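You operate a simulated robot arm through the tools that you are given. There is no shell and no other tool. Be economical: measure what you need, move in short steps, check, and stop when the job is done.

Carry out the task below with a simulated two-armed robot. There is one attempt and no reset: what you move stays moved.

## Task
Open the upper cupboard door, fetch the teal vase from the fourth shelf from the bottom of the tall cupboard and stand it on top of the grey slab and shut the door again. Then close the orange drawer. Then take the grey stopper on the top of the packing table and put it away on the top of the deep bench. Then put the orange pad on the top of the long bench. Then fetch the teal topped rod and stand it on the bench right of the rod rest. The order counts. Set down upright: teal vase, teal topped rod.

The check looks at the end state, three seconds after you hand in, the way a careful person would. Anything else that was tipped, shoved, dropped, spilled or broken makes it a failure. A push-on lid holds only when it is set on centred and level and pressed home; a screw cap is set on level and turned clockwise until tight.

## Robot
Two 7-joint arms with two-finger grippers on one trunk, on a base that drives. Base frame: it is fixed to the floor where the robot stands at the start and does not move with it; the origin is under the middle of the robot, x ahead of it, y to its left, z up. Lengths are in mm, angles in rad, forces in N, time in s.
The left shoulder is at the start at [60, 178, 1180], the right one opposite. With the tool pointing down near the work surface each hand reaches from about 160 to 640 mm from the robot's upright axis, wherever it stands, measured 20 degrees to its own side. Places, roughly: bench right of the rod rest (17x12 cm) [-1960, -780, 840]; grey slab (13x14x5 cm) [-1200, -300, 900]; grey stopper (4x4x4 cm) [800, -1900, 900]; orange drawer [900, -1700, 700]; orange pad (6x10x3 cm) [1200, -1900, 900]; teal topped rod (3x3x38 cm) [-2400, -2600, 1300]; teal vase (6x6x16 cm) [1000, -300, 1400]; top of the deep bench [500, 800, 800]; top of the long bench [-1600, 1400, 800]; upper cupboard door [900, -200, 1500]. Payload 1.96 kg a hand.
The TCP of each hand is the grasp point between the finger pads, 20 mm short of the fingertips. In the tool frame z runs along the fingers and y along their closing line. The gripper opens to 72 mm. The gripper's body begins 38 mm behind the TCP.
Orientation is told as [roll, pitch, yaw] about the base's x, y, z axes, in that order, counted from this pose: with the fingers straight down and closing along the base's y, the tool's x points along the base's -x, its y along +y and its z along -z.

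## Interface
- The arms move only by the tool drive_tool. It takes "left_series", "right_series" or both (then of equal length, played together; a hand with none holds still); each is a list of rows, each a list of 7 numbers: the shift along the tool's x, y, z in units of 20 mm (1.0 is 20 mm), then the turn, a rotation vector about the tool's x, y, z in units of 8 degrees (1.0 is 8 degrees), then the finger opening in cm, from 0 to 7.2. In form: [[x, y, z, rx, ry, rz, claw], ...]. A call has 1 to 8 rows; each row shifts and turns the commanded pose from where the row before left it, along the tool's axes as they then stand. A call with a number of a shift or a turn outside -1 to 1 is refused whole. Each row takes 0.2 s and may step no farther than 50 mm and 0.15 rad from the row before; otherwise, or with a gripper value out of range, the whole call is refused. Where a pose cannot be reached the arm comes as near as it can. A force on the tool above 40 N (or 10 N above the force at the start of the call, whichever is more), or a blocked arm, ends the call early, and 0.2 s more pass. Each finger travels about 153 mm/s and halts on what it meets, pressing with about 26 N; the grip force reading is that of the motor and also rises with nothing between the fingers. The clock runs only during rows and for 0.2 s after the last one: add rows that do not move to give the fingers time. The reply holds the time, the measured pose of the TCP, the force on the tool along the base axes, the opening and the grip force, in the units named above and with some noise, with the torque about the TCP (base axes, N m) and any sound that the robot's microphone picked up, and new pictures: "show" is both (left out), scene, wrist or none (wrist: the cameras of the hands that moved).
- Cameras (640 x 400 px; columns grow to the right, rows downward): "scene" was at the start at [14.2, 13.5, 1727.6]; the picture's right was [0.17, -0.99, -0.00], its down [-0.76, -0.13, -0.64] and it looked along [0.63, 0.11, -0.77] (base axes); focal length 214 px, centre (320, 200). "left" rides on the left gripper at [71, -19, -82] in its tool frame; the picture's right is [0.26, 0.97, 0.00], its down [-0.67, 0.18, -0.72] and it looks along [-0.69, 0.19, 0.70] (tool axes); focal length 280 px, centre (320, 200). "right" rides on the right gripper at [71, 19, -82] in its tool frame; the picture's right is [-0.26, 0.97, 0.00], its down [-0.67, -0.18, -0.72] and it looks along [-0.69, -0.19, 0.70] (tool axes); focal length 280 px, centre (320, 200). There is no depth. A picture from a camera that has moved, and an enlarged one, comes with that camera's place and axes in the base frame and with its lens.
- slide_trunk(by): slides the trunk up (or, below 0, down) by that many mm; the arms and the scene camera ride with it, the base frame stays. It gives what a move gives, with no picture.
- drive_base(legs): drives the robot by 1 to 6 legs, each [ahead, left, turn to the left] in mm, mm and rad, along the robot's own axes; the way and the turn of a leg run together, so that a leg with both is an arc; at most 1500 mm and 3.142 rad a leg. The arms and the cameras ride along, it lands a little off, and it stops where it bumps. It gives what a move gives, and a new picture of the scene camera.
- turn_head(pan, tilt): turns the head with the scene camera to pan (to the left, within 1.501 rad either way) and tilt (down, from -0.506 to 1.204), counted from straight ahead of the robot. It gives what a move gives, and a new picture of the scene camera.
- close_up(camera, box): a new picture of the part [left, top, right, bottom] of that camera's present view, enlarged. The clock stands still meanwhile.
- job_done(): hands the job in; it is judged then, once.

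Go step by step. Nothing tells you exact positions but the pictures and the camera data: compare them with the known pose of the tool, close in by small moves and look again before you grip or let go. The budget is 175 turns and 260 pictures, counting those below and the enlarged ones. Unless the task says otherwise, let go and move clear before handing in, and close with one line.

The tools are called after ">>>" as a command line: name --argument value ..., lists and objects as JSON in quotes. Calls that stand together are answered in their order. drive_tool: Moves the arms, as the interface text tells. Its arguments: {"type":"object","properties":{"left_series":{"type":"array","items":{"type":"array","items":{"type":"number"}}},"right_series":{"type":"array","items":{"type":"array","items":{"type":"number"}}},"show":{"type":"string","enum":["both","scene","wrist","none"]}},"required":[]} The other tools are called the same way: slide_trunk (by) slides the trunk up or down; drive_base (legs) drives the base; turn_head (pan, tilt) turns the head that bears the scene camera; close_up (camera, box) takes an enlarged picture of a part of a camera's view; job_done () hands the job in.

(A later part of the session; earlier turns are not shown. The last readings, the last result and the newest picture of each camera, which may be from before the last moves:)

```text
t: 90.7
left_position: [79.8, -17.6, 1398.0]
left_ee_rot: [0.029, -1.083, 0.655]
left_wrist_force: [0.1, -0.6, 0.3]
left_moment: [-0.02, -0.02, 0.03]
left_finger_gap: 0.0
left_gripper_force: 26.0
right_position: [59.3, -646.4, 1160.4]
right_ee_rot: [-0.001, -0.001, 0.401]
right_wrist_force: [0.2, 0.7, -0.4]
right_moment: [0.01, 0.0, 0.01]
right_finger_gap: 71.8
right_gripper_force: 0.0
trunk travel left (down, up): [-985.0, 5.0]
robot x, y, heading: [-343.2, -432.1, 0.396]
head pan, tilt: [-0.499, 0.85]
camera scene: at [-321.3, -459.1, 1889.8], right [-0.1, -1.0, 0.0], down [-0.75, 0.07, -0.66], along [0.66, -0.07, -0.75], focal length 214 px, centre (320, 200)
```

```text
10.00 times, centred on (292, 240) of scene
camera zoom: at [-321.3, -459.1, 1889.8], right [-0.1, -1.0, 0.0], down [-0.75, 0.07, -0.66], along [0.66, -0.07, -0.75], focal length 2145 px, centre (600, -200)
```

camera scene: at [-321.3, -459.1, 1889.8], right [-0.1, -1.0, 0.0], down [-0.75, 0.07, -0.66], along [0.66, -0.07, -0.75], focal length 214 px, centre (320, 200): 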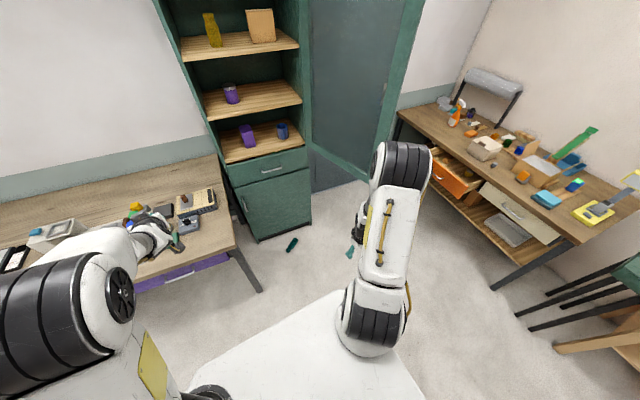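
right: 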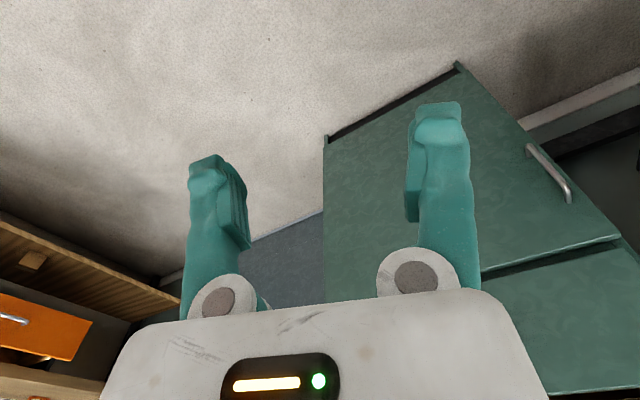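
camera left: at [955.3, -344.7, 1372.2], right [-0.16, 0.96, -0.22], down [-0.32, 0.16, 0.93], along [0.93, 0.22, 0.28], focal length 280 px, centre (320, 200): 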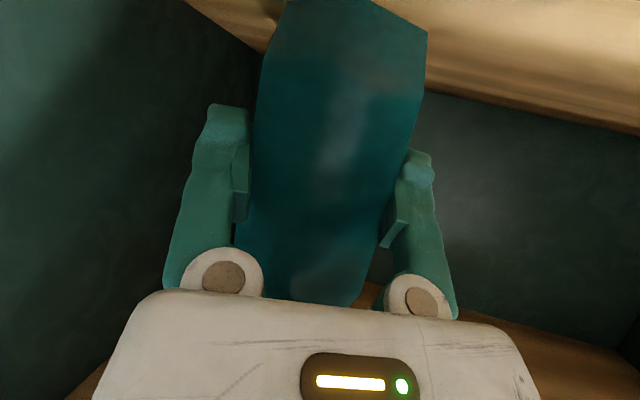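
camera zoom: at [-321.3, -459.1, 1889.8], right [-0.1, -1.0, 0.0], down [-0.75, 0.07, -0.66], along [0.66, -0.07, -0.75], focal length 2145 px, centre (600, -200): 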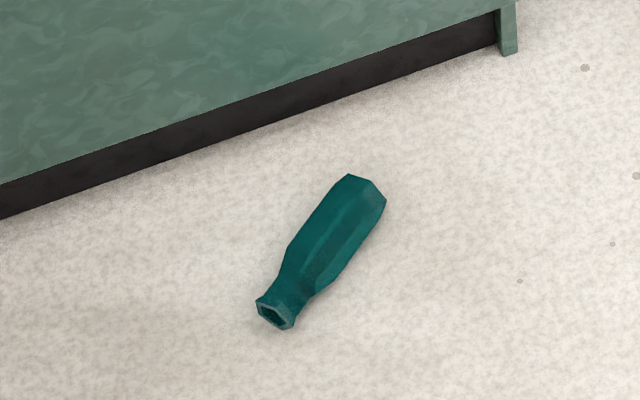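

The vase is intact, lying on the floor at about [768, -308], mouth pointing to [-0.83, 0.56]. To later stand it upright I must grip it with its base on the tool's +x side, so I test how far the left hand yaws with fingers down.

>>> drive_tool --left_series '[[0, 0, 0, 0, 1, 0, 7.2], [0, 0, 0, 0, 1, 0, 7.2], [0, 0, 0, 0, 1, 0, 7.2], [0, 0, 0, 0, 1, 0, 7.2], [0, 0, 0, 0, 1, 0, 7.2], [0, 0, 0, 0, 1, 0, 7.2], [0, 0, 0, 0, 1, 0, 7.2], [0, 0, 0, 0, 0.76, 0, 7.2]]' --show "none"

>>> drive_tool --left_series '[[0, 0, 0, 0, 0, -1, 7.2], [0, 0, 0, 0, 0, -1, 7.2], [0, 0, 0, 0, 0, -1, 7.2], [0, 0, 0, 0, 0, -1, 7.2], [0, 0, 0, 0, 0, -1, 7.2], [0, 0, 0, 0, 0, -1, 7.2], [0, 0, 0, 0, 0, -1, 7.2], [0, 0, 0, 0, 0, -1, 7.2]]' --show "none"

>>> drive_tool --left_series '[[0, 0, 0, 0, 0, -1, 7.2], [0, 0, 0, 0, 0, -1, 7.2], [0, 0, 0, 0, 0, -1, 7.2], [0, 0, 0, 0, 0, -1, 7.2], [0, 0, 0, 0, 0, -1, 7.2]]' --show "scene"

```text
t: 92.5
left_position: [79.1, -17.6, 1398.7]
left_ee_rot: [0.016, -0.248, 0.678]
left_wrist_force: [0.5, 0.0, 0.1]
left_moment: [-0.02, 0.02, 0.01]
left_finger_gap: 72.0
left_gripper_force: 0.1
left hand out of reach, approached as far as the arm can: row 7, 8
right_position: [59.4, -647.3, 1162.1]
right_ee_rot: [0.0, 0.001, 0.399]
right_wrist_force: [-0.5, 0.4, 0.9]
right_moment: [0.0, 0.05, 0.0]
right_finger_gap: 72.0
right_gripper_force: 0.2
trunk travel left (down, up): [-985.0, 5.0]
robot x, y, heading: [-345.5, -428.2, 0.402]
head pan, tilt: [-0.499, 0.85]
```

```text
t: 94.3
left_position: [79.2, -16.7, 1398.8]
left_ee_rot: [-0.215, -0.118, 1.809]
left_wrist_force: [-0.2, -0.3, 0.2]
left_moment: [-0.02, -0.04, -0.02]
left_finger_gap: 71.9
left_gripper_force: 0.1
right_position: [59.2, -647.3, 1160.3]
right_ee_rot: [0.001, -0.001, 0.4]
right_wrist_force: [0.0, 0.0, -1.2]
right_moment: [0.01, 0.05, -0.02]
right_finger_gap: 71.9
right_gripper_force: 0.1
trunk travel left (down, up): [-985.0, 5.0]
robot x, y, heading: [-338.2, -430.3, 0.399]
head pan, tilt: [-0.499, 0.85]
```

```text
t: 95.5
left_position: [79.2, -17.0, 1397.1]
left_ee_rot: [-0.243, 0.046, 2.49]
left_wrist_force: [0.4, -0.6, 0.1]
left_moment: [-0.02, -0.02, 0.03]
left_finger_gap: 72.0
left_gripper_force: 0.1
right_position: [59.0, -646.2, 1160.6]
right_ee_rot: [-0.001, -0.001, 0.4]
right_wrist_force: [-0.4, 0.1, 0.8]
right_moment: [0.0, 0.0, -0.04]
right_finger_gap: 72.1
right_gripper_force: 0.1
trunk travel left (down, up): [-985.0, 5.0]
robot x, y, heading: [-346.8, -428.4, 0.401]
head pan, tilt: [-0.499, 0.85]
camera scene: at [-321.3, -459.2, 1889.8], right [-0.1, -0.99, 0.0], down [-0.75, 0.07, -0.66], along [0.66, -0.07, -0.75], focal length 214 px, centre (320, 200)
```

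scene: 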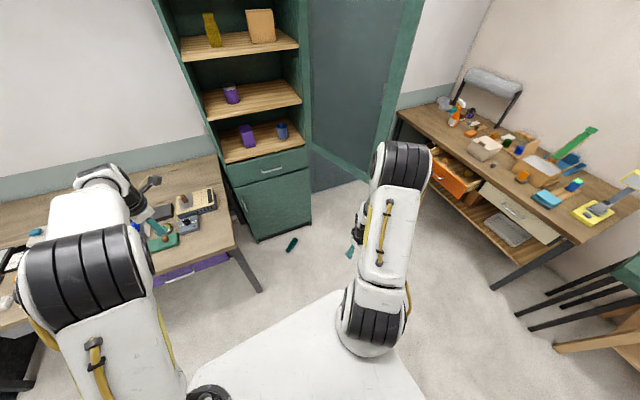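

The hand can yaw far enough (world yaw 2.49 of the needed 2.55). I'll lower the trunk, then drive round (right first, then ahead) so the left hand comes over the vase.

>>> slide_trunk --by -880

>>> drive_tool --left_series '[[0, 0, 0, -0.87, -0.16, -0.2, 7.2], [0, 0, 0, -0.87, -0.16, -0.2, 7.2]]' --show "none"

>>> drive_base --legs '[[0, -521, 0]]'

```text
refused: -880 is not a number from -400 to 400
```

```text
t: 96.1
left_position: [61.2, -16.7, 1394.3]
left_ee_rot: [-0.181, 0.087, 2.52]
left_wrist_force: [-1.1, 0.7, -0.3]
left_moment: [-0.02, -0.02, 0.02]
left_finger_gap: 71.9
left_gripper_force: 0.1
left hand out of reach, approached as far as the arm can: row 1, 2
right_position: [58.6, -645.9, 1160.1]
right_ee_rot: [-0.003, -0.002, 0.401]
right_wrist_force: [-0.5, 0.5, 0.3]
right_moment: [0.01, 0.02, -0.01]
right_finger_gap: 72.1
right_gripper_force: 0.1
trunk travel left (down, up): [-985.0, 5.0]
robot x, y, heading: [-338.8, -429.8, 0.403]
head pan, tilt: [-0.499, 0.85]
```

```text
t: 99.2
left_position: [266.3, -498.8, 1393.4]
left_ee_rot: [-0.181, 0.086, 2.53]
left_wrist_force: [-0.7, 0.5, 0.1]
left_moment: [-0.04, 0.0, 0.02]
left_finger_gap: 72.1
left_gripper_force: 0.1
right_position: [269.7, -1128.3, 1160.9]
right_ee_rot: [-0.002, 0.001, 0.409]
right_wrist_force: [0.3, 0.0, -0.2]
right_moment: [-0.03, -0.01, -0.03]
right_finger_gap: 71.9
right_gripper_force: 0.0
trunk travel left (down, up): [-985.0, 5.0]
robot x, y, heading: [-135.9, -916.8, 0.41]
head pan, tilt: [-0.499, 0.85]
camera scene: at [-113.2, -944.0, 1889.8], right [-0.09, -1.0, 0.0], down [-0.75, 0.07, -0.66], along [0.66, -0.06, -0.75], focal length 214 px, centre (320, 200)
```

scene: 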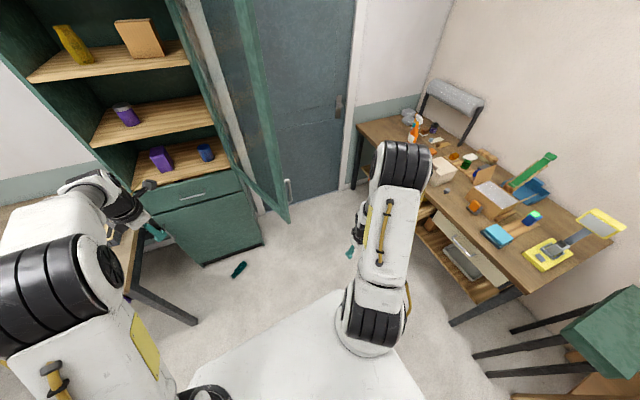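

Now lower the trunk in steps.

>>> slide_trunk --by -400

>>> slide_trunk --by -400

>>> drive_tool --left_series '[[0, 0, 0, -0.65, -0.3, -0.1, 7.2], [0, 0, 0, -0.65, -0.3, -0.1, 7.2], [0, 0, 0.8, 0, 0, 0, 7.2], [0, 0, 0.8, 0, 0, 0, 7.2], [0, 0, 0.8, 0, 0, 0, 7.2]]' --show "scene"

```text
t: 103.0
left_position: [266.2, -501.3, 994.9]
left_ee_rot: [-0.184, 0.087, 2.53]
left_wrist_force: [-0.7, -0.6, -1.0]
left_moment: [-0.04, 0.01, 0.01]
left_finger_gap: 72.1
left_gripper_force: 0.1
right_position: [269.9, -1128.7, 761.8]
right_ee_rot: [-0.001, 0.002, 0.408]
right_wrist_force: [-0.1, 0.1, -0.7]
right_moment: [0.0, 0.0, 0.0]
right_finger_gap: 72.0
right_gripper_force: 0.1
trunk travel left (down, up): [-585.0, 405.0]
robot x, y, heading: [-136.3, -916.1, 0.41]
head pan, tilt: [-0.499, 0.85]
```

```text
t: 106.8
left_position: [266.1, -500.0, 593.9]
left_ee_rot: [-0.184, 0.088, 2.531]
left_wrist_force: [-0.2, -0.3, -0.4]
left_moment: [-0.03, 0.01, -0.01]
left_finger_gap: 71.8
left_gripper_force: 0.0
right_position: [270.4, -1128.6, 360.5]
right_ee_rot: [-0.001, 0.0, 0.409]
right_wrist_force: [-0.5, 0.6, 0.4]
right_moment: [-0.02, 0.02, 0.0]
right_finger_gap: 71.9
right_gripper_force: 0.0
trunk travel left (down, up): [-185.0, 805.0]
robot x, y, heading: [-131.3, -915.3, 0.408]
head pan, tilt: [-0.499, 0.85]
```

```text
t: 108.0
left_position: [274.8, -495.1, 546.6]
left_ee_rot: [-0.183, 0.087, 2.531]
left_wrist_force: [-0.4, -0.1, -0.6]
left_moment: [-0.02, 0.03, 0.0]
left_finger_gap: 72.3
left_gripper_force: 0.0
left hand out of reach, approached as far as the arm can: row 1, 2
right_position: [270.5, -1129.5, 360.8]
right_ee_rot: [-0.002, 0.0, 0.409]
right_wrist_force: [-0.3, -0.4, 0.3]
right_moment: [0.0, -0.02, 0.0]
right_finger_gap: 72.2
right_gripper_force: 0.0
trunk travel left (down, up): [-185.0, 805.0]
robot x, y, heading: [-136.0, -915.9, 0.408]
head pan, tilt: [-0.499, 0.85]
camera scene: at [-112.4, -946.0, 1089.8], right [-0.09, -1.0, 0.0], down [-0.75, 0.07, -0.66], along [0.66, -0.06, -0.75], focal length 214 px, centre (320, 200)
```

scene: 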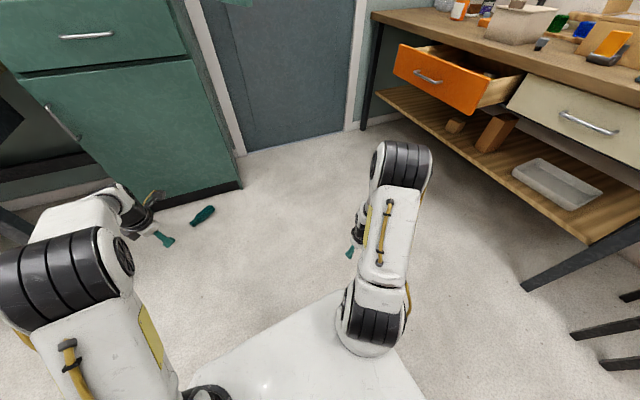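

Now lower the arm and level the hand.

>>> slide_trunk --by -150

>>> drive_tool --left_series '[[0, 0, 0.9, 0, 0, 0, 7.2], [0, 0, 0.9, 0, 0, 0, 7.2], [0, 0, 0.9, 0, 0, 0, 7.2], [0, 0, 0.9, 0, 0, 0, 7.2], [0, 0, 0.9, 0, 0, 0, 7.2], [0, 0, 0.9, 0, 0, 0, 7.2], [0, 0, 0.9, -0.65, -0.3, -0.1, 7.2], [0, 0, 0.9, -0.65, -0.3, -0.1, 7.2]]' --show "scene"

```text
t: 109.8
left_position: [274.1, -496.3, 396.1]
left_ee_rot: [-0.183, 0.085, 2.531]
left_wrist_force: [-0.4, 0.5, 0.1]
left_moment: [-0.03, 0.0, -0.01]
left_finger_gap: 71.7
left_gripper_force: 0.0
right_position: [270.6, -1129.8, 210.5]
right_ee_rot: [0.0, 0.0, 0.411]
right_wrist_force: [0.3, -0.3, 0.8]
right_moment: [-0.01, 0.0, -0.01]
right_finger_gap: 72.2
right_gripper_force: 0.1
trunk travel left (down, up): [-35.0, 955.0]
robot x, y, heading: [-131.8, -918.0, 0.41]
head pan, tilt: [-0.499, 0.85]
```

```text
t: 111.6
left_position: [296.5, -481.9, 254.7]
left_ee_rot: [0.002, 0.006, 2.564]
left_wrist_force: [0.2, 0.6, -0.5]
left_moment: [-0.02, 0.0, 0.01]
left_finger_gap: 72.3
left_gripper_force: 0.1
right_position: [268.7, -1128.7, 210.6]
right_ee_rot: [0.001, 0.0, 0.41]
right_wrist_force: [0.2, 0.1, 0.0]
right_moment: [0.0, -0.02, 0.01]
right_finger_gap: 72.0
right_gripper_force: 0.1
trunk travel left (down, up): [-35.0, 955.0]
robot x, y, heading: [-133.3, -920.4, 0.409]
head pan, tilt: [-0.499, 0.85]
camera scene: at [-112.5, -946.1, 939.8], right [-0.09, -1.0, 0.0], down [-0.75, 0.07, -0.66], along [0.66, -0.06, -0.75], focal length 214 px, centre (320, 200)
```

scene: 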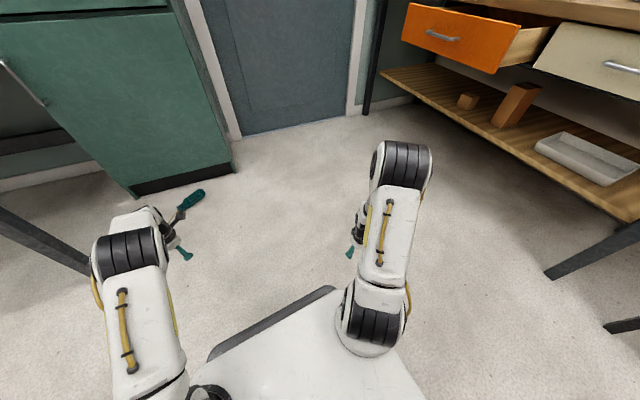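

Hand is level with the right yaw. I drive ahead to bring it above the vase, stopping a bit short, and look with the wrist camera.

>>> drive_base --legs '[[430, -20, 0]]'

>>> drive_tool --left_series '[[0, 0, 0, 0, 0, 0, 7.2]]' --show "wrist"

```text
t: 114.2
left_position: [704.6, -328.7, 255.0]
left_ee_rot: [-0.001, 0.005, 2.563]
left_wrist_force: [0.0, -0.3, 0.4]
left_moment: [-0.01, 0.03, -0.02]
left_finger_gap: 72.1
left_gripper_force: 0.1
right_position: [675.7, -975.4, 209.5]
right_ee_rot: [0.0, -0.001, 0.409]
right_wrist_force: [0.3, 0.1, -0.5]
right_moment: [-0.01, 0.03, 0.02]
right_finger_gap: 71.9
right_gripper_force: 0.0
trunk travel left (down, up): [-35.0, 955.0]
robot x, y, heading: [271.5, -759.8, 0.41]
head pan, tilt: [-0.499, 0.85]
camera scene: at [293.7, -791.5, 939.8], right [-0.09, -1.0, 0.0], down [-0.75, 0.07, -0.66], along [0.66, -0.06, -0.75], focal length 214 px, centre (320, 200)
```

scene: 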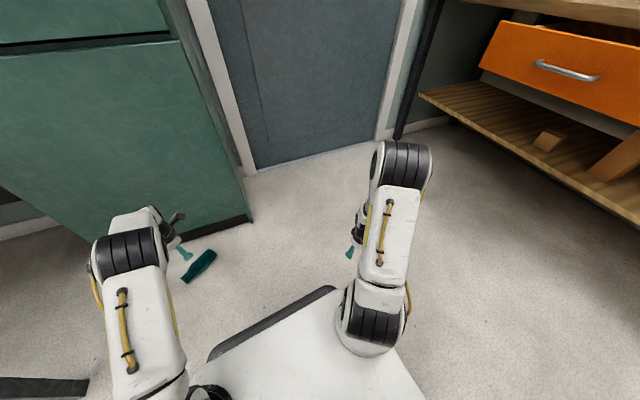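

```text
t: 114.6
left_position: [705.0, -328.8, 254.8]
left_ee_rot: [0.003, 0.006, 2.564]
left_wrist_force: [0.2, 0.7, 0.3]
left_moment: [0.02, 0.0, -0.04]
left_finger_gap: 71.8
left_gripper_force: 0.0
right_position: [675.3, -975.4, 211.3]
right_ee_rot: [0.002, 0.0, 0.409]
right_wrist_force: [0.2, 0.4, 0.1]
right_moment: [0.0, -0.01, -0.01]
right_finger_gap: 72.0
right_gripper_force: 0.0
trunk travel left (down, up): [-35.0, 955.0]
robot x, y, heading: [272.6, -760.8, 0.408]
head pan, tilt: [-0.499, 0.85]
camera left: at [774.5, -351.9, 336.7], right [-0.31, -0.95, 0.0], down [-0.67, 0.22, 0.71], along [-0.68, 0.22, -0.7], focal length 280 px, centre (320, 200)
```

left: 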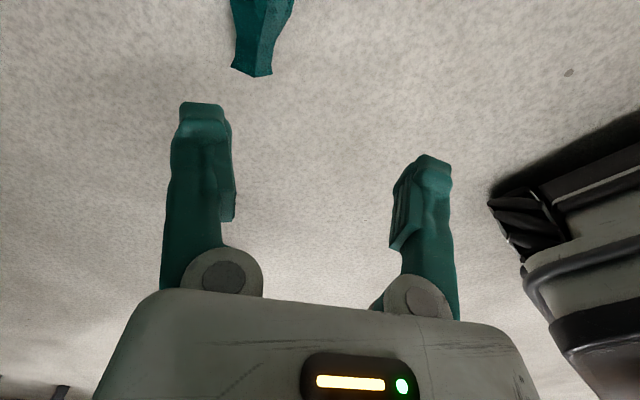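

The vase mouth is at about [686, -248], as computed. I move over the body and descend partway, then check.

>>> drive_tool --left_series '[[0.55, -0.87, 0, 0, 0, 0.1, 7.2], [0.55, -0.87, 0, 0, 0, 0.1, 7.2], [0.55, -0.87, 0, 0, 0, 0.1, 7.2], [0, 0, 0.9, 0, 0, 0, 7.2], [0, 0, 0.9, 0, 0, 0, 7.2], [0, 0, 0.9, 0, 0, 0, 7.2], [0, 0, 0.9, 0, 0, 0, 7.2], [0, 0, 0.9, 0, 0, 0, 7.2]]'

```text
t: 116.4
left_position: [715.8, -323.9, 163.2]
left_ee_rot: [-0.001, 0.005, 2.522]
left_wrist_force: [0.6, -0.1, 1.5]
left_moment: [-0.02, 0.03, 0.0]
left_finger_gap: 72.0
left_gripper_force: 0.0
left hand out of reach, approached as far as the arm can: row 1, 2, 3
right_position: [676.0, -974.3, 211.2]
right_ee_rot: [-0.001, 0.0, 0.409]
right_wrist_force: [0.2, 0.1, 0.0]
right_moment: [-0.02, 0.02, 0.03]
right_finger_gap: 72.2
right_gripper_force: 0.0
trunk travel left (down, up): [-35.0, 955.0]
robot x, y, heading: [275.6, -762.9, 0.408]
head pan, tilt: [-0.499, 0.85]
camera scene: at [293.7, -791.6, 939.8], right [-0.09, -1.0, 0.0], down [-0.75, 0.07, -0.66], along [0.66, -0.06, -0.75], focal length 214 px, centre (320, 200)
camera left: at [784.7, -349.9, 245.2], right [-0.35, -0.94, 0.0], down [-0.66, 0.25, 0.71], along [-0.67, 0.25, -0.7], focal length 280 px, centre (320, 200)
```

scene: 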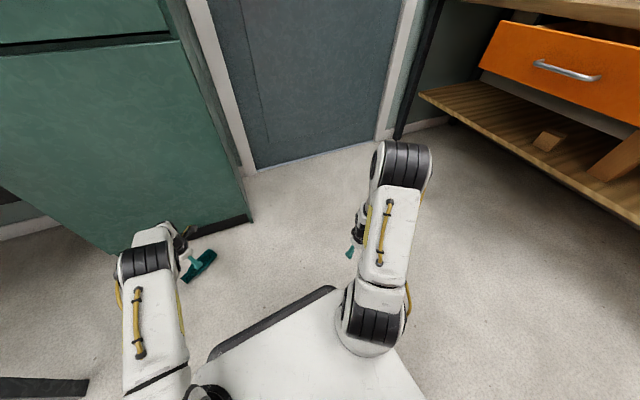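
left: 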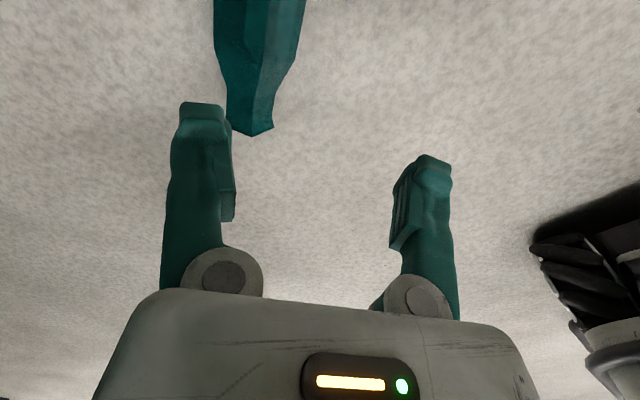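

I use the base for the remaining 50 mm.

>>> drive_base --legs '[[50, 1, 0]]'

>>> drive_tool --left_series '[[0, 0, 0.8, 0, 0, 0, 7.2], [0, 0, 0.8, 0, 0, 0, 7.2], [0, 0, 0.8, 0, 0, 0, 7.2]]' --show "wrist"

```text
t: 117.4
left_position: [762.9, -304.8, 164.1]
left_ee_rot: [-0.001, 0.005, 2.519]
left_wrist_force: [0.5, 0.1, -0.5]
left_moment: [-0.01, 0.0, 0.0]
left_finger_gap: 71.8
left_gripper_force: 0.1
right_position: [722.3, -955.1, 210.4]
right_ee_rot: [0.001, 0.0, 0.406]
right_wrist_force: [0.0, 0.4, 0.7]
right_moment: [0.01, 0.04, -0.01]
right_finger_gap: 72.0
right_gripper_force: 0.0
trunk travel left (down, up): [-35.0, 955.0]
robot x, y, heading: [320.7, -740.7, 0.405]
head pan, tilt: [-0.499, 0.85]
camera scene: at [339.6, -770.6, 939.8], right [-0.09, -1.0, 0.0], down [-0.75, 0.07, -0.66], along [0.66, -0.06, -0.75], focal length 214 px, centre (320, 200)
```

scene: 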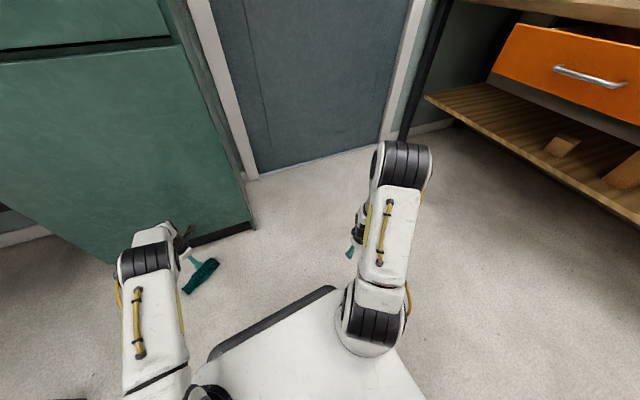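

```text
t: 118.2
left_position: [762.9, -303.8, 115.3]
left_ee_rot: [0.001, 0.006, 2.522]
left_wrist_force: [0.3, -1.5, 0.1]
left_moment: [0.03, 0.02, 0.03]
left_finger_gap: 72.1
left_gripper_force: 0.1
right_position: [721.5, -956.0, 211.6]
right_ee_rot: [-0.001, 0.0, 0.406]
right_wrist_force: [0.2, 0.0, 0.8]
right_moment: [0.01, 0.04, 0.01]
right_finger_gap: 72.2
right_gripper_force: 0.1
trunk travel left (down, up): [-35.0, 955.0]
robot x, y, heading: [320.3, -737.5, 0.406]
head pan, tilt: [-0.499, 0.85]
camera left: at [830.6, -329.8, 196.8], right [-0.35, -0.94, 0.0], down [-0.66, 0.25, 0.71], along [-0.67, 0.25, -0.7], focal length 280 px, centre (320, 200)
```

left: 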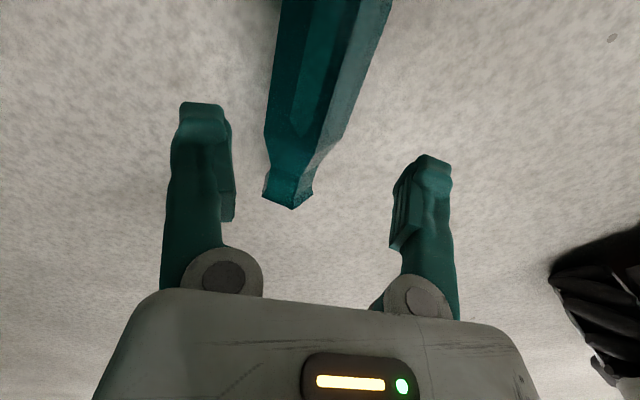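

Well centred over the body. I descend to z≈30 and close.

>>> drive_tool --left_series '[[0, -0.08, 0.85, 0, 0, 0, 7.2], [0, 0, 0.85, 0, 0, 0, 7.2], [0, 0, 0.85, 0, 0, 0, 7.2], [0, 0, 0.85, 0, 0, 0, 7.2], [0, 0, 0.85, 0, 0, 0, 7.2], [0, 0, 0, 0, 0, 0, 4], [0, 0, 0, 0, 0, 0, 0], [0, 0, 0, 0, 0, 0, 0]]' --show "wrist"

```text
t: 120.0
left_position: [763.4, -302.4, 38.8]
left_ee_rot: [-0.002, 0.007, 2.521]
left_wrist_force: [2.2, 2.2, 2.2]
left_moment: [0.08, 0.07, 0.0]
left_finger_gap: 55.0
left_gripper_force: 26.0
left hand out of reach, approached as far as the arm can: row 5
right_position: [720.9, -955.2, 211.1]
right_ee_rot: [-0.001, -0.001, 0.408]
right_wrist_force: [0.2, 0.1, 0.4]
right_moment: [0.0, 0.03, 0.0]
right_finger_gap: 72.1
right_gripper_force: 0.0
trunk travel left (down, up): [-35.0, 955.0]
robot x, y, heading: [314.8, -736.9, 0.408]
head pan, tilt: [-0.499, 0.85]
camera left: at [832.7, -328.4, 121.1], right [-0.35, -0.94, 0.0], down [-0.66, 0.24, 0.71], along [-0.67, 0.25, -0.7], focal length 280 px, centre (320, 200)
```

left: 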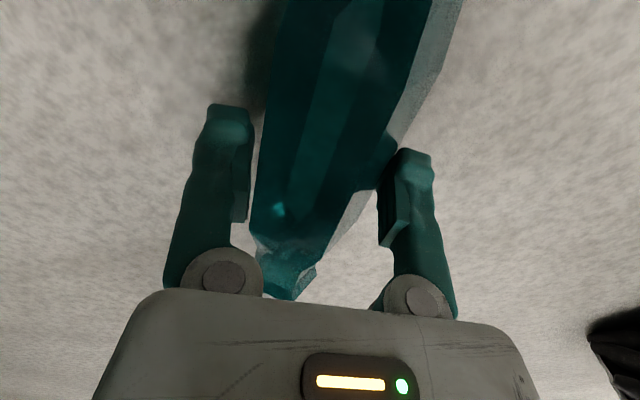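

The grip is 10 mm above the axis; I reopen, lower the trunk 10 mm and regrip for a safer hold.

>>> drive_tool --left_series '[[0, 0, 0, 0, 0, 0, 7.2], [0, 0, 0, 0, 0, 0, 7.2]]' --show "none"

>>> slide_trunk --by -10

>>> drive_tool --left_series '[[0, 0, 0, 0, 0, 0, 4], [0, 0, 0, 0, 0, 0, 0], [0, 0, 0, 0, 0, 0, 0], [0, 0, 0, 0, 0, 0, 0]]' --show "wrist"

```text
t: 120.6
left_position: [763.6, -302.6, 39.6]
left_ee_rot: [-0.001, 0.004, 2.519]
left_wrist_force: [-0.1, 0.1, -0.2]
left_moment: [0.01, 0.01, 0.02]
left_finger_gap: 71.9
left_gripper_force: 0.1
right_position: [720.9, -953.7, 210.6]
right_ee_rot: [0.001, 0.0, 0.408]
right_wrist_force: [-0.2, 0.0, 0.4]
right_moment: [0.01, 0.01, 0.0]
right_finger_gap: 72.0
right_gripper_force: 0.1
trunk travel left (down, up): [-35.0, 955.0]
robot x, y, heading: [314.6, -739.9, 0.408]
head pan, tilt: [-0.499, 0.85]
```

```text
t: 121.1
left_position: [764.5, -303.1, 29.9]
left_ee_rot: [0.0, 0.007, 2.521]
left_wrist_force: [-0.1, -0.2, -0.4]
left_moment: [0.0, -0.01, -0.02]
left_finger_gap: 72.1
left_gripper_force: 0.0
right_position: [721.2, -954.6, 200.5]
right_ee_rot: [-0.001, 0.0, 0.407]
right_wrist_force: [0.0, -0.3, -0.2]
right_moment: [0.01, 0.01, 0.0]
right_finger_gap: 71.8
right_gripper_force: 0.0
trunk travel left (down, up): [-25.0, 965.0]
robot x, y, heading: [315.6, -740.4, 0.405]
head pan, tilt: [-0.499, 0.85]
```

```text
t: 122.1
left_position: [764.2, -302.2, 30.5]
left_ee_rot: [-0.002, 0.007, 2.52]
left_wrist_force: [0.2, 0.6, 2.3]
left_moment: [-0.03, 0.04, -0.07]
left_finger_gap: 59.5
left_gripper_force: 26.0
right_position: [721.6, -954.6, 201.7]
right_ee_rot: [0.0, 0.0, 0.408]
right_wrist_force: [-0.3, 0.2, -0.2]
right_moment: [-0.02, 0.02, -0.01]
right_finger_gap: 72.1
right_gripper_force: 0.0
trunk travel left (down, up): [-25.0, 965.0]
robot x, y, heading: [317.5, -740.5, 0.405]
head pan, tilt: [-0.499, 0.85]
camera left: at [832.6, -328.6, 110.8], right [-0.35, -0.94, 0.0], down [-0.66, 0.25, 0.71], along [-0.67, 0.25, -0.7], focal length 280 px, centre (320, 200)
```

left: 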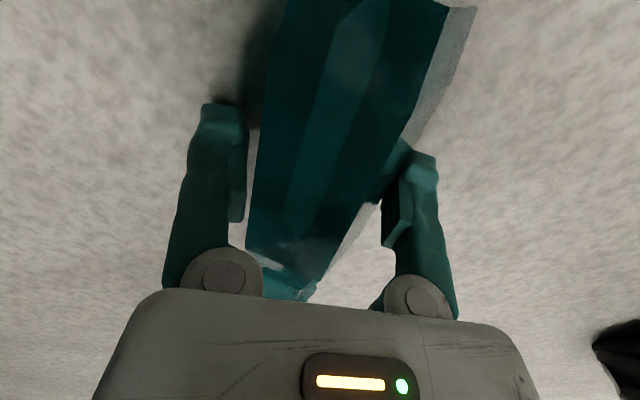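

The gap (59.5 mm) suggests I'm holding edge-to-edge. I open and look closely at the facets.

>>> drive_tool --left_series '[[0, 0, 0, 0, 0, 0, 7.2], [0, 0, 0, 0, 0, 0, 7.2]]' --show "none"

>>> close_up --camera "left" --box '[160, 0, 480, 200]'

>>> close_up --camera "scene" --box '[150, 220, 246, 310]'

```text
t: 122.7
left_position: [764.8, -303.0, 29.4]
left_ee_rot: [0.0, 0.005, 2.52]
left_wrist_force: [-0.4, -0.3, 1.2]
left_moment: [-0.02, 0.0, -0.01]
left_finger_gap: 72.1
left_gripper_force: 0.0
right_position: [720.0, -955.7, 200.3]
right_ee_rot: [-0.001, 0.001, 0.409]
right_wrist_force: [0.2, -0.5, 0.4]
right_moment: [0.01, -0.01, 0.01]
right_finger_gap: 71.9
right_gripper_force: 0.0
trunk travel left (down, up): [-25.0, 965.0]
robot x, y, heading: [321.5, -740.5, 0.406]
head pan, tilt: [-0.499, 0.85]
```

```text
2.00 times, centred on (320, 100) of left
camera zoom: at [832.6, -328.6, 110.5], right [-0.35, -0.94, 0.0], down [-0.66, 0.25, 0.71], along [-0.67, 0.25, -0.7], focal length 561 px, centre (320, 400)
```

zoom: 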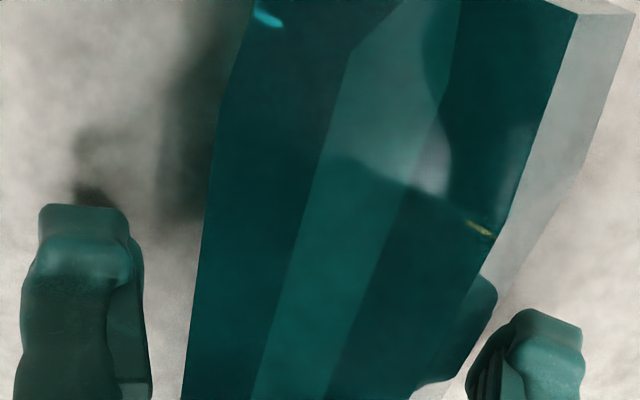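

```text
4.44 times, centred on (198, 265) of scene
camera zoom: at [339.6, -770.6, 929.8], right [-0.09, -1.0, 0.0], down [-0.75, 0.07, -0.66], along [0.66, -0.06, -0.75], focal length 953 px, centre (862, -89)
```

zoom: 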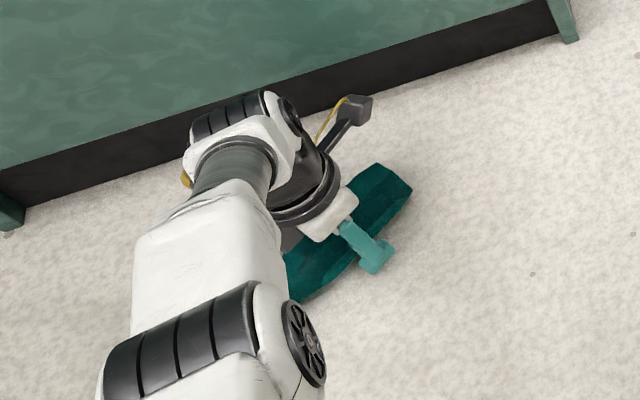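

I close again and compare the grip.

>>> drive_tool --left_series '[[0, 0, 0, 0, 0, 0, 6], [0, 0, 0, 0, 0, 0, 5], [0, 0, 0, 0, 0, 0, 0], [0, 0, 0, 0, 0, 0, 0], [0, 0, 0, 0, 0, 0, 0]]' --show "none"

>>> close_up --camera "left" --box '[160, 60, 480, 260]'

```text
t: 123.9
left_position: [764.4, -303.5, 29.4]
left_ee_rot: [-0.002, 0.007, 2.52]
left_wrist_force: [-0.5, -0.1, 0.2]
left_moment: [-0.06, -0.01, -0.06]
left_finger_gap: 59.6
left_gripper_force: 26.2
right_position: [719.8, -956.3, 201.5]
right_ee_rot: [0.001, -0.001, 0.406]
right_wrist_force: [-0.7, -0.5, -0.4]
right_moment: [0.02, 0.0, -0.01]
right_finger_gap: 72.1
right_gripper_force: 0.0
trunk travel left (down, up): [-25.0, 965.0]
robot x, y, heading: [317.9, -741.0, 0.406]
head pan, tilt: [-0.499, 0.85]
```

```text
2.00 times, centred on (320, 160) of left
camera zoom: at [832.6, -328.6, 110.7], right [-0.35, -0.94, 0.0], down [-0.66, 0.25, 0.71], along [-0.67, 0.25, -0.7], focal length 561 px, centre (320, 280)
```

zoom: 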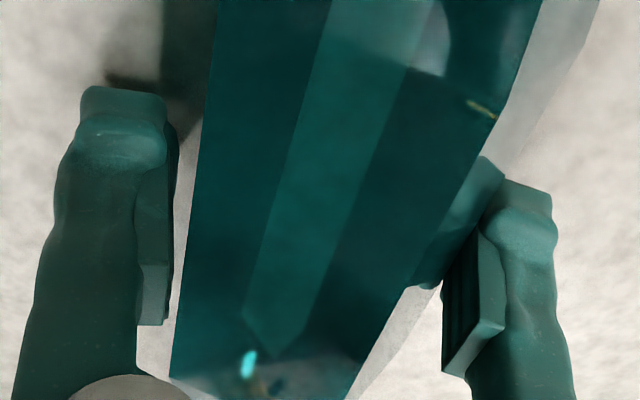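

The 59.6 mm gap means I now hold it exactly on its full diameter (the earlier grips were off-centre, which is why they slipped). I lift with the trunk.

>>> slide_trunk --by 80

>>> slide_trunk --by 240

>>> drive_tool --left_series '[[0, 0, 0, 0, 0, 0, 0]]'

```text
t: 125.1
left_position: [764.9, -302.5, 108.6]
left_ee_rot: [0.0, 0.006, 2.52]
left_wrist_force: [0.3, 0.2, -0.5]
left_moment: [-0.02, 0.02, -0.03]
left_finger_gap: 0.2
left_gripper_force: 25.4
right_position: [720.4, -954.8, 281.2]
right_ee_rot: [0.0, -0.002, 0.409]
right_wrist_force: [0.4, -0.9, -0.2]
right_moment: [-0.02, 0.01, 0.01]
right_finger_gap: 71.9
right_gripper_force: 0.0
trunk travel left (down, up): [-105.0, 885.0]
robot x, y, heading: [319.3, -743.1, 0.408]
head pan, tilt: [-0.499, 0.85]
```

```text
t: 127.6
left_position: [765.1, -303.3, 348.2]
left_ee_rot: [0.0, 0.006, 2.52]
left_wrist_force: [-0.5, -0.3, -0.6]
left_moment: [0.0, -0.03, 0.01]
left_finger_gap: 0.2
left_gripper_force: 25.8
right_position: [721.6, -954.0, 520.6]
right_ee_rot: [0.001, 0.0, 0.408]
right_wrist_force: [-0.6, -0.7, -0.5]
right_moment: [-0.02, -0.01, -0.05]
right_finger_gap: 72.0
right_gripper_force: 0.1
trunk travel left (down, up): [-345.0, 645.0]
robot x, y, heading: [322.0, -738.2, 0.408]
head pan, tilt: [-0.499, 0.85]
```

```text
t: 128.0
left_position: [764.0, -302.3, 348.5]
left_ee_rot: [0.001, 0.007, 2.519]
left_wrist_force: [0.3, 0.3, 0.9]
left_moment: [0.0, 0.02, -0.02]
left_finger_gap: 0.0
left_gripper_force: 25.8
right_position: [721.1, -955.4, 520.8]
right_ee_rot: [-0.001, 0.0, 0.408]
right_wrist_force: [0.2, 0.1, 0.2]
right_moment: [0.0, -0.01, 0.01]
right_finger_gap: 72.1
right_gripper_force: 0.1
trunk travel left (down, up): [-345.0, 645.0]
robot x, y, heading: [318.8, -738.6, 0.407]
head pan, tilt: [-0.499, 0.85]
camera scene: at [339.7, -770.6, 1249.8], right [-0.09, -1.0, 0.0], down [-0.75, 0.07, -0.66], along [0.66, -0.06, -0.75], focal length 214 px, centre (320, 200)
camera left: at [832.6, -328.6, 430.6], right [-0.35, -0.94, 0.0], down [-0.66, 0.25, 0.71], along [-0.67, 0.25, -0.7], focal length 280 px, centre (320, 200)
```

scene: 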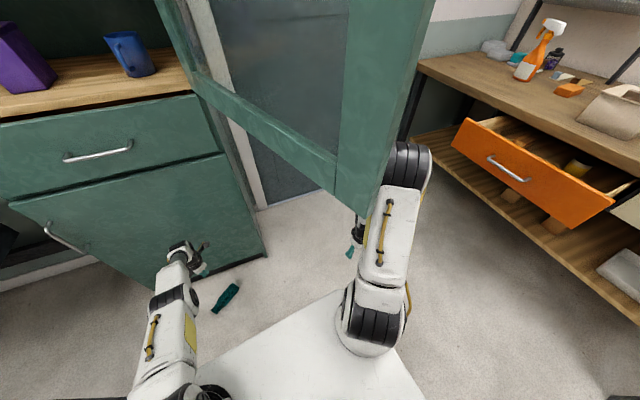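
left: 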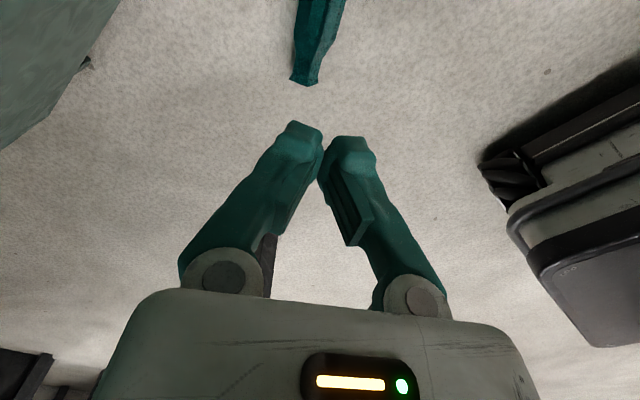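

The vase stayed on the floor. I look closely at it to understand what the fingers met.

>>> close_up --camera "scene" --box '[190, 270, 254, 325]'

>>> close_up --camera "left" --box '[240, 0, 400, 100]'

```text
7.27 times, centred on (222, 298) of scene
camera zoom: at [339.7, -770.6, 1249.8], right [-0.09, -1.0, 0.0], down [-0.75, 0.07, -0.66], along [0.66, -0.06, -0.75], focal length 1560 px, centre (1033, -509)
```

zoom: 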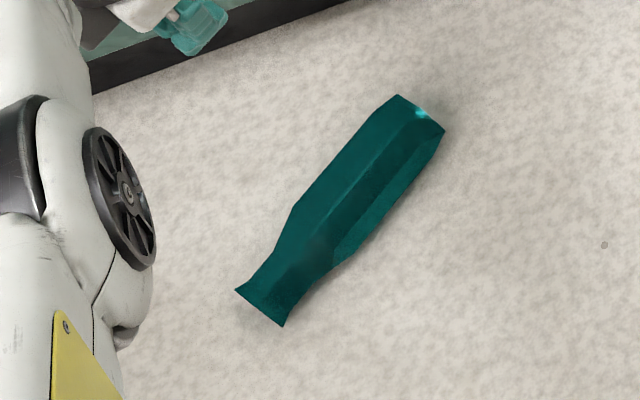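

```text
4.00 times, centred on (320, 50) of left
camera zoom: at [832.6, -328.6, 430.6], right [-0.35, -0.94, 0.0], down [-0.66, 0.25, 0.71], along [-0.67, 0.25, -0.7], focal length 1122 px, centre (320, 800)
```

zoom: 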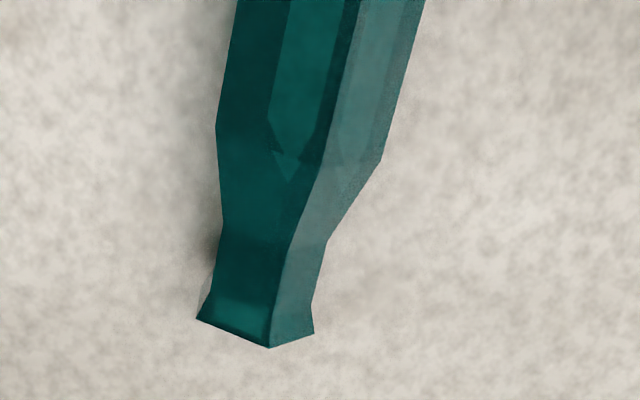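

The vase lies unchanged, with a narrow neck under a slightly flared lip. I'll take it by the neck instead, about 30 mm from the mouth, near [712, -264].

>>> drive_tool --left_series '[[-0.8, 0, 0, 0, 0, 0, 6], [-0.8, 0, 0, 0, 0, 0, 6], [-0.8, 0, 0, 0, 0, 0, 6], [-0.8, 0, 0, 0, 0, 0, 6], [0, 0, 0, 0, 0, 0, 6]]' --show "none"

>>> slide_trunk --by -235

>>> close_up --camera "left" --box '[160, 0, 480, 300]'

```text
t: 129.2
left_position: [712.3, -264.9, 348.2]
left_ee_rot: [-0.002, 0.005, 2.523]
left_wrist_force: [1.1, -1.1, -0.4]
left_moment: [-0.03, 0.0, 0.0]
left_finger_gap: 60.1
left_gripper_force: 0.0
right_position: [721.3, -954.4, 521.3]
right_ee_rot: [0.001, -0.001, 0.406]
right_wrist_force: [0.9, -0.8, 0.7]
right_moment: [0.0, -0.01, -0.03]
right_finger_gap: 72.0
right_gripper_force: 0.1
trunk travel left (down, up): [-345.0, 645.0]
robot x, y, heading: [319.3, -739.6, 0.407]
head pan, tilt: [-0.499, 0.85]
```

```text
t: 131.7
left_position: [711.1, -264.9, 113.3]
left_ee_rot: [0.002, 0.007, 2.52]
left_wrist_force: [0.5, 0.0, 0.0]
left_moment: [0.03, -0.01, -0.03]
left_finger_gap: 59.9
left_gripper_force: 0.1
right_position: [722.0, -955.0, 285.5]
right_ee_rot: [0.0, 0.001, 0.408]
right_wrist_force: [-0.4, -0.2, -0.4]
right_moment: [-0.01, -0.04, 0.0]
right_finger_gap: 72.0
right_gripper_force: 0.0
trunk travel left (down, up): [-110.0, 880.0]
robot x, y, heading: [320.2, -741.8, 0.409]
head pan, tilt: [-0.499, 0.85]
```

```text
1.33 times, centred on (320, 150) of left
camera zoom: at [780.4, -290.9, 195.1], right [-0.35, -0.94, 0.0], down [-0.66, 0.25, 0.71], along [-0.67, 0.25, -0.7], focal length 374 px, centre (320, 267)
```

zoom: 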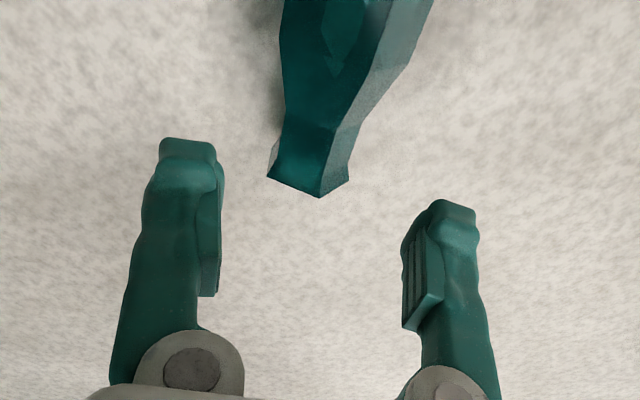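

Neck is between the fingers, about 4 mm off centre. I correct, lower to z≈22 and close.

>>> drive_tool --left_series '[[0, 0.2, 0, 0, 0, 0, 6]]' --show "none"

>>> slide_trunk --by -91

>>> drive_tool --left_series '[[0, 0, 0, 0, 0, 0, 4.5], [0, 0, 0, 0, 0, 0, 3.5], [0, 0, 0, 0, 0, 0, 0], [0, 0, 0, 0, 0, 0, 0], [0, 0, 0, 0, 0, 0, 0]]' --show "wrist"

```text
t: 132.1
left_position: [711.3, -268.0, 113.0]
left_ee_rot: [-0.001, 0.007, 2.52]
left_wrist_force: [0.5, 0.0, 0.0]
left_moment: [0.01, 0.04, 0.01]
left_finger_gap: 59.7
left_gripper_force: 0.0
right_position: [721.1, -955.2, 285.7]
right_ee_rot: [0.0, 0.001, 0.409]
right_wrist_force: [0.4, 0.8, -0.8]
right_moment: [-0.01, 0.03, 0.01]
right_finger_gap: 72.1
right_gripper_force: 0.0
trunk travel left (down, up): [-110.0, 880.0]
robot x, y, heading: [320.1, -742.1, 0.406]
head pan, tilt: [-0.499, 0.85]
```

```text
t: 133.3
left_position: [710.3, -266.6, 22.2]
left_ee_rot: [0.0, 0.007, 2.521]
left_wrist_force: [-0.9, -0.7, 0.1]
left_moment: [0.02, 0.02, 0.01]
left_finger_gap: 60.0
left_gripper_force: 0.0
right_position: [720.9, -954.6, 194.2]
right_ee_rot: [-0.001, 0.0, 0.407]
right_wrist_force: [-0.1, -0.2, 0.4]
right_moment: [-0.02, -0.03, 0.02]
right_finger_gap: 72.2
right_gripper_force: 0.1
trunk travel left (down, up): [-19.0, 971.0]
robot x, y, heading: [318.8, -739.8, 0.406]
head pan, tilt: [-0.499, 0.85]
```

```text
t: 134.5
left_position: [710.3, -267.9, 22.1]
left_ee_rot: [-0.003, 0.008, 2.522]
left_wrist_force: [2.0, 1.1, 1.1]
left_moment: [-0.02, -0.05, 0.08]
left_finger_gap: 40.9
left_gripper_force: 26.0
right_position: [721.8, -955.7, 193.9]
right_ee_rot: [0.0, 0.001, 0.408]
right_wrist_force: [-0.4, -0.7, 0.0]
right_moment: [-0.01, 0.02, 0.0]
right_finger_gap: 72.1
right_gripper_force: 0.1
trunk travel left (down, up): [-19.0, 971.0]
robot x, y, heading: [317.3, -740.2, 0.406]
head pan, tilt: [-0.499, 0.85]
camera left: at [778.4, -294.1, 104.4], right [-0.35, -0.94, 0.0], down [-0.66, 0.24, 0.71], along [-0.67, 0.25, -0.7], focal length 280 px, centre (320, 200)
```

left: 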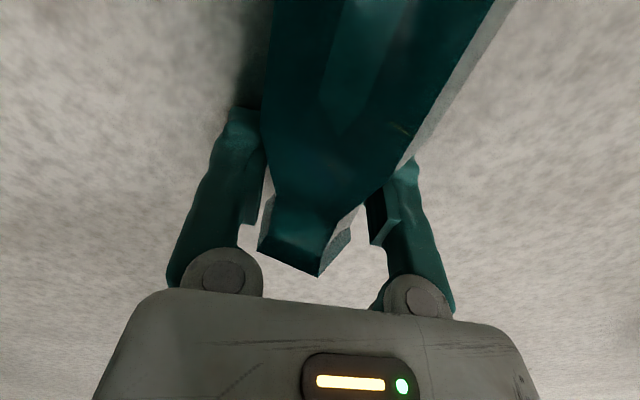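

Held at 41 mm around the neck. I try a very small lift and check.

>>> slide_trunk --by 12

>>> drive_tool --left_series '[[0, 0, 0, 0, 0, 0, 0]]' --show "wrist"

```text
t: 135.1
left_position: [709.3, -269.2, 34.3]
left_ee_rot: [-0.001, 0.006, 2.521]
left_wrist_force: [0.6, -1.1, -2.5]
left_moment: [0.07, 0.13, -0.01]
left_finger_gap: 40.8
left_gripper_force: 26.1
right_position: [721.5, -955.1, 207.4]
right_ee_rot: [0.001, 0.001, 0.408]
right_wrist_force: [-0.7, 0.3, 0.7]
right_moment: [0.01, 0.0, 0.01]
right_finger_gap: 72.0
right_gripper_force: 0.0
trunk travel left (down, up): [-31.0, 959.0]
robot x, y, heading: [317.0, -740.4, 0.404]
head pan, tilt: [-0.499, 0.85]
```

```text
t: 135.5
left_position: [710.1, -268.1, 34.2]
left_ee_rot: [0.001, 0.007, 2.519]
left_wrist_force: [0.2, -0.4, -3.1]
left_moment: [0.1, 0.19, 0.02]
left_finger_gap: 40.8
left_gripper_force: 26.6
right_position: [721.3, -955.1, 206.9]
right_ee_rot: [0.001, -0.001, 0.406]
right_wrist_force: [0.8, -0.2, -0.9]
right_moment: [-0.01, 0.01, 0.0]
right_finger_gap: 72.0
right_gripper_force: 0.0
trunk travel left (down, up): [-31.0, 959.0]
robot x, y, heading: [318.1, -736.5, 0.41]
head pan, tilt: [-0.499, 0.85]
camera left: at [778.3, -294.1, 115.8], right [-0.35, -0.94, 0.0], down [-0.66, 0.25, 0.71], along [-0.67, 0.25, -0.7], focal length 280 px, centre (320, 200)
```

left: 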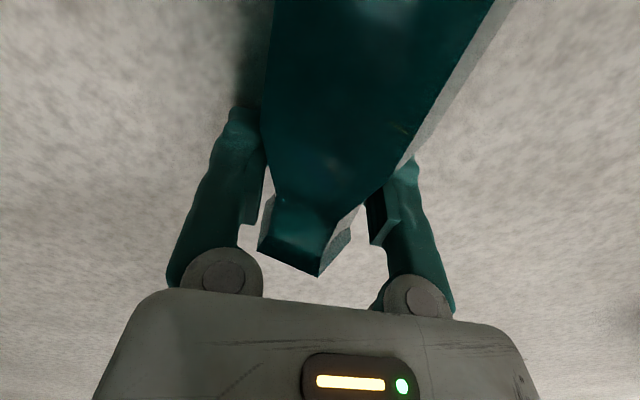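

It holds (3 N load, stable gap). I lift further in small trunk steps, watching the grip.

>>> slide_trunk --by 40

>>> slide_trunk --by 100

>>> drive_base --legs '[[-150, 0, 0]]'

```text
t: 136.4
left_position: [710.0, -267.3, 73.4]
left_ee_rot: [0.0, 0.006, 2.521]
left_wrist_force: [0.5, -0.7, -3.2]
left_moment: [0.1, 0.13, -0.01]
left_finger_gap: 40.8
left_gripper_force: 25.7
right_position: [721.5, -954.9, 247.2]
right_ee_rot: [0.0, 0.0, 0.41]
right_wrist_force: [-0.4, -0.5, -0.1]
right_moment: [0.01, -0.02, 0.01]
right_finger_gap: 72.0
right_gripper_force: 0.0
trunk travel left (down, up): [-71.0, 919.0]
robot x, y, heading: [319.1, -741.2, 0.404]
head pan, tilt: [-0.499, 0.85]
```

```text
t: 137.7
left_position: [710.7, -268.3, 173.7]
left_ee_rot: [-0.001, 0.004, 2.52]
left_wrist_force: [-0.6, 0.1, -3.0]
left_moment: [0.15, 0.14, 0.01]
left_finger_gap: 40.5
left_gripper_force: 26.7
right_position: [722.1, -953.8, 346.1]
right_ee_rot: [0.0, 0.002, 0.407]
right_wrist_force: [0.3, 0.6, 0.5]
right_moment: [-0.02, -0.04, 0.02]
right_finger_gap: 72.2
right_gripper_force: 0.0
trunk travel left (down, up): [-171.0, 819.0]
robot x, y, heading: [319.3, -741.7, 0.411]
head pan, tilt: [-0.499, 0.85]
```

```text
t: 139.1
left_position: [569.8, -327.8, 173.7]
left_ee_rot: [-0.001, 0.007, 2.525]
left_wrist_force: [0.0, -0.4, -4.3]
left_moment: [0.07, 0.13, 0.04]
left_finger_gap: 40.9
left_gripper_force: 25.7
right_position: [582.6, -1013.8, 347.0]
right_ee_rot: [0.0, -0.002, 0.411]
right_wrist_force: [0.0, 0.3, -0.2]
right_moment: [-0.01, 0.01, 0.04]
right_finger_gap: 71.9
right_gripper_force: 0.0
trunk travel left (down, up): [-171.0, 819.0]
robot x, y, heading: [178.0, -802.2, 0.407]
head pan, tilt: [-0.499, 0.85]
camera scene: at [201.1, -830.4, 1075.8], right [-0.09, -1.0, 0.0], down [-0.75, 0.07, -0.66], along [0.66, -0.06, -0.75], focal length 214 px, centre (320, 200)
```

scene: 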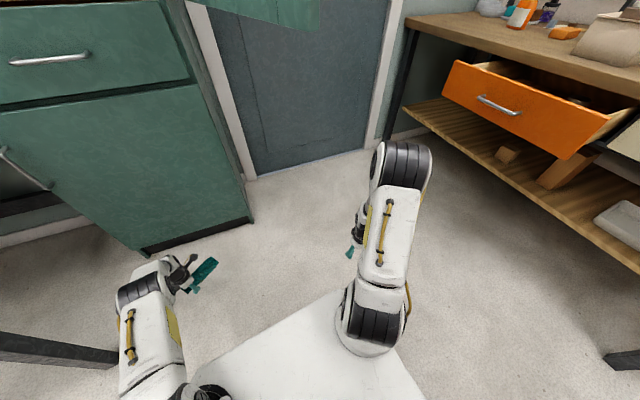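

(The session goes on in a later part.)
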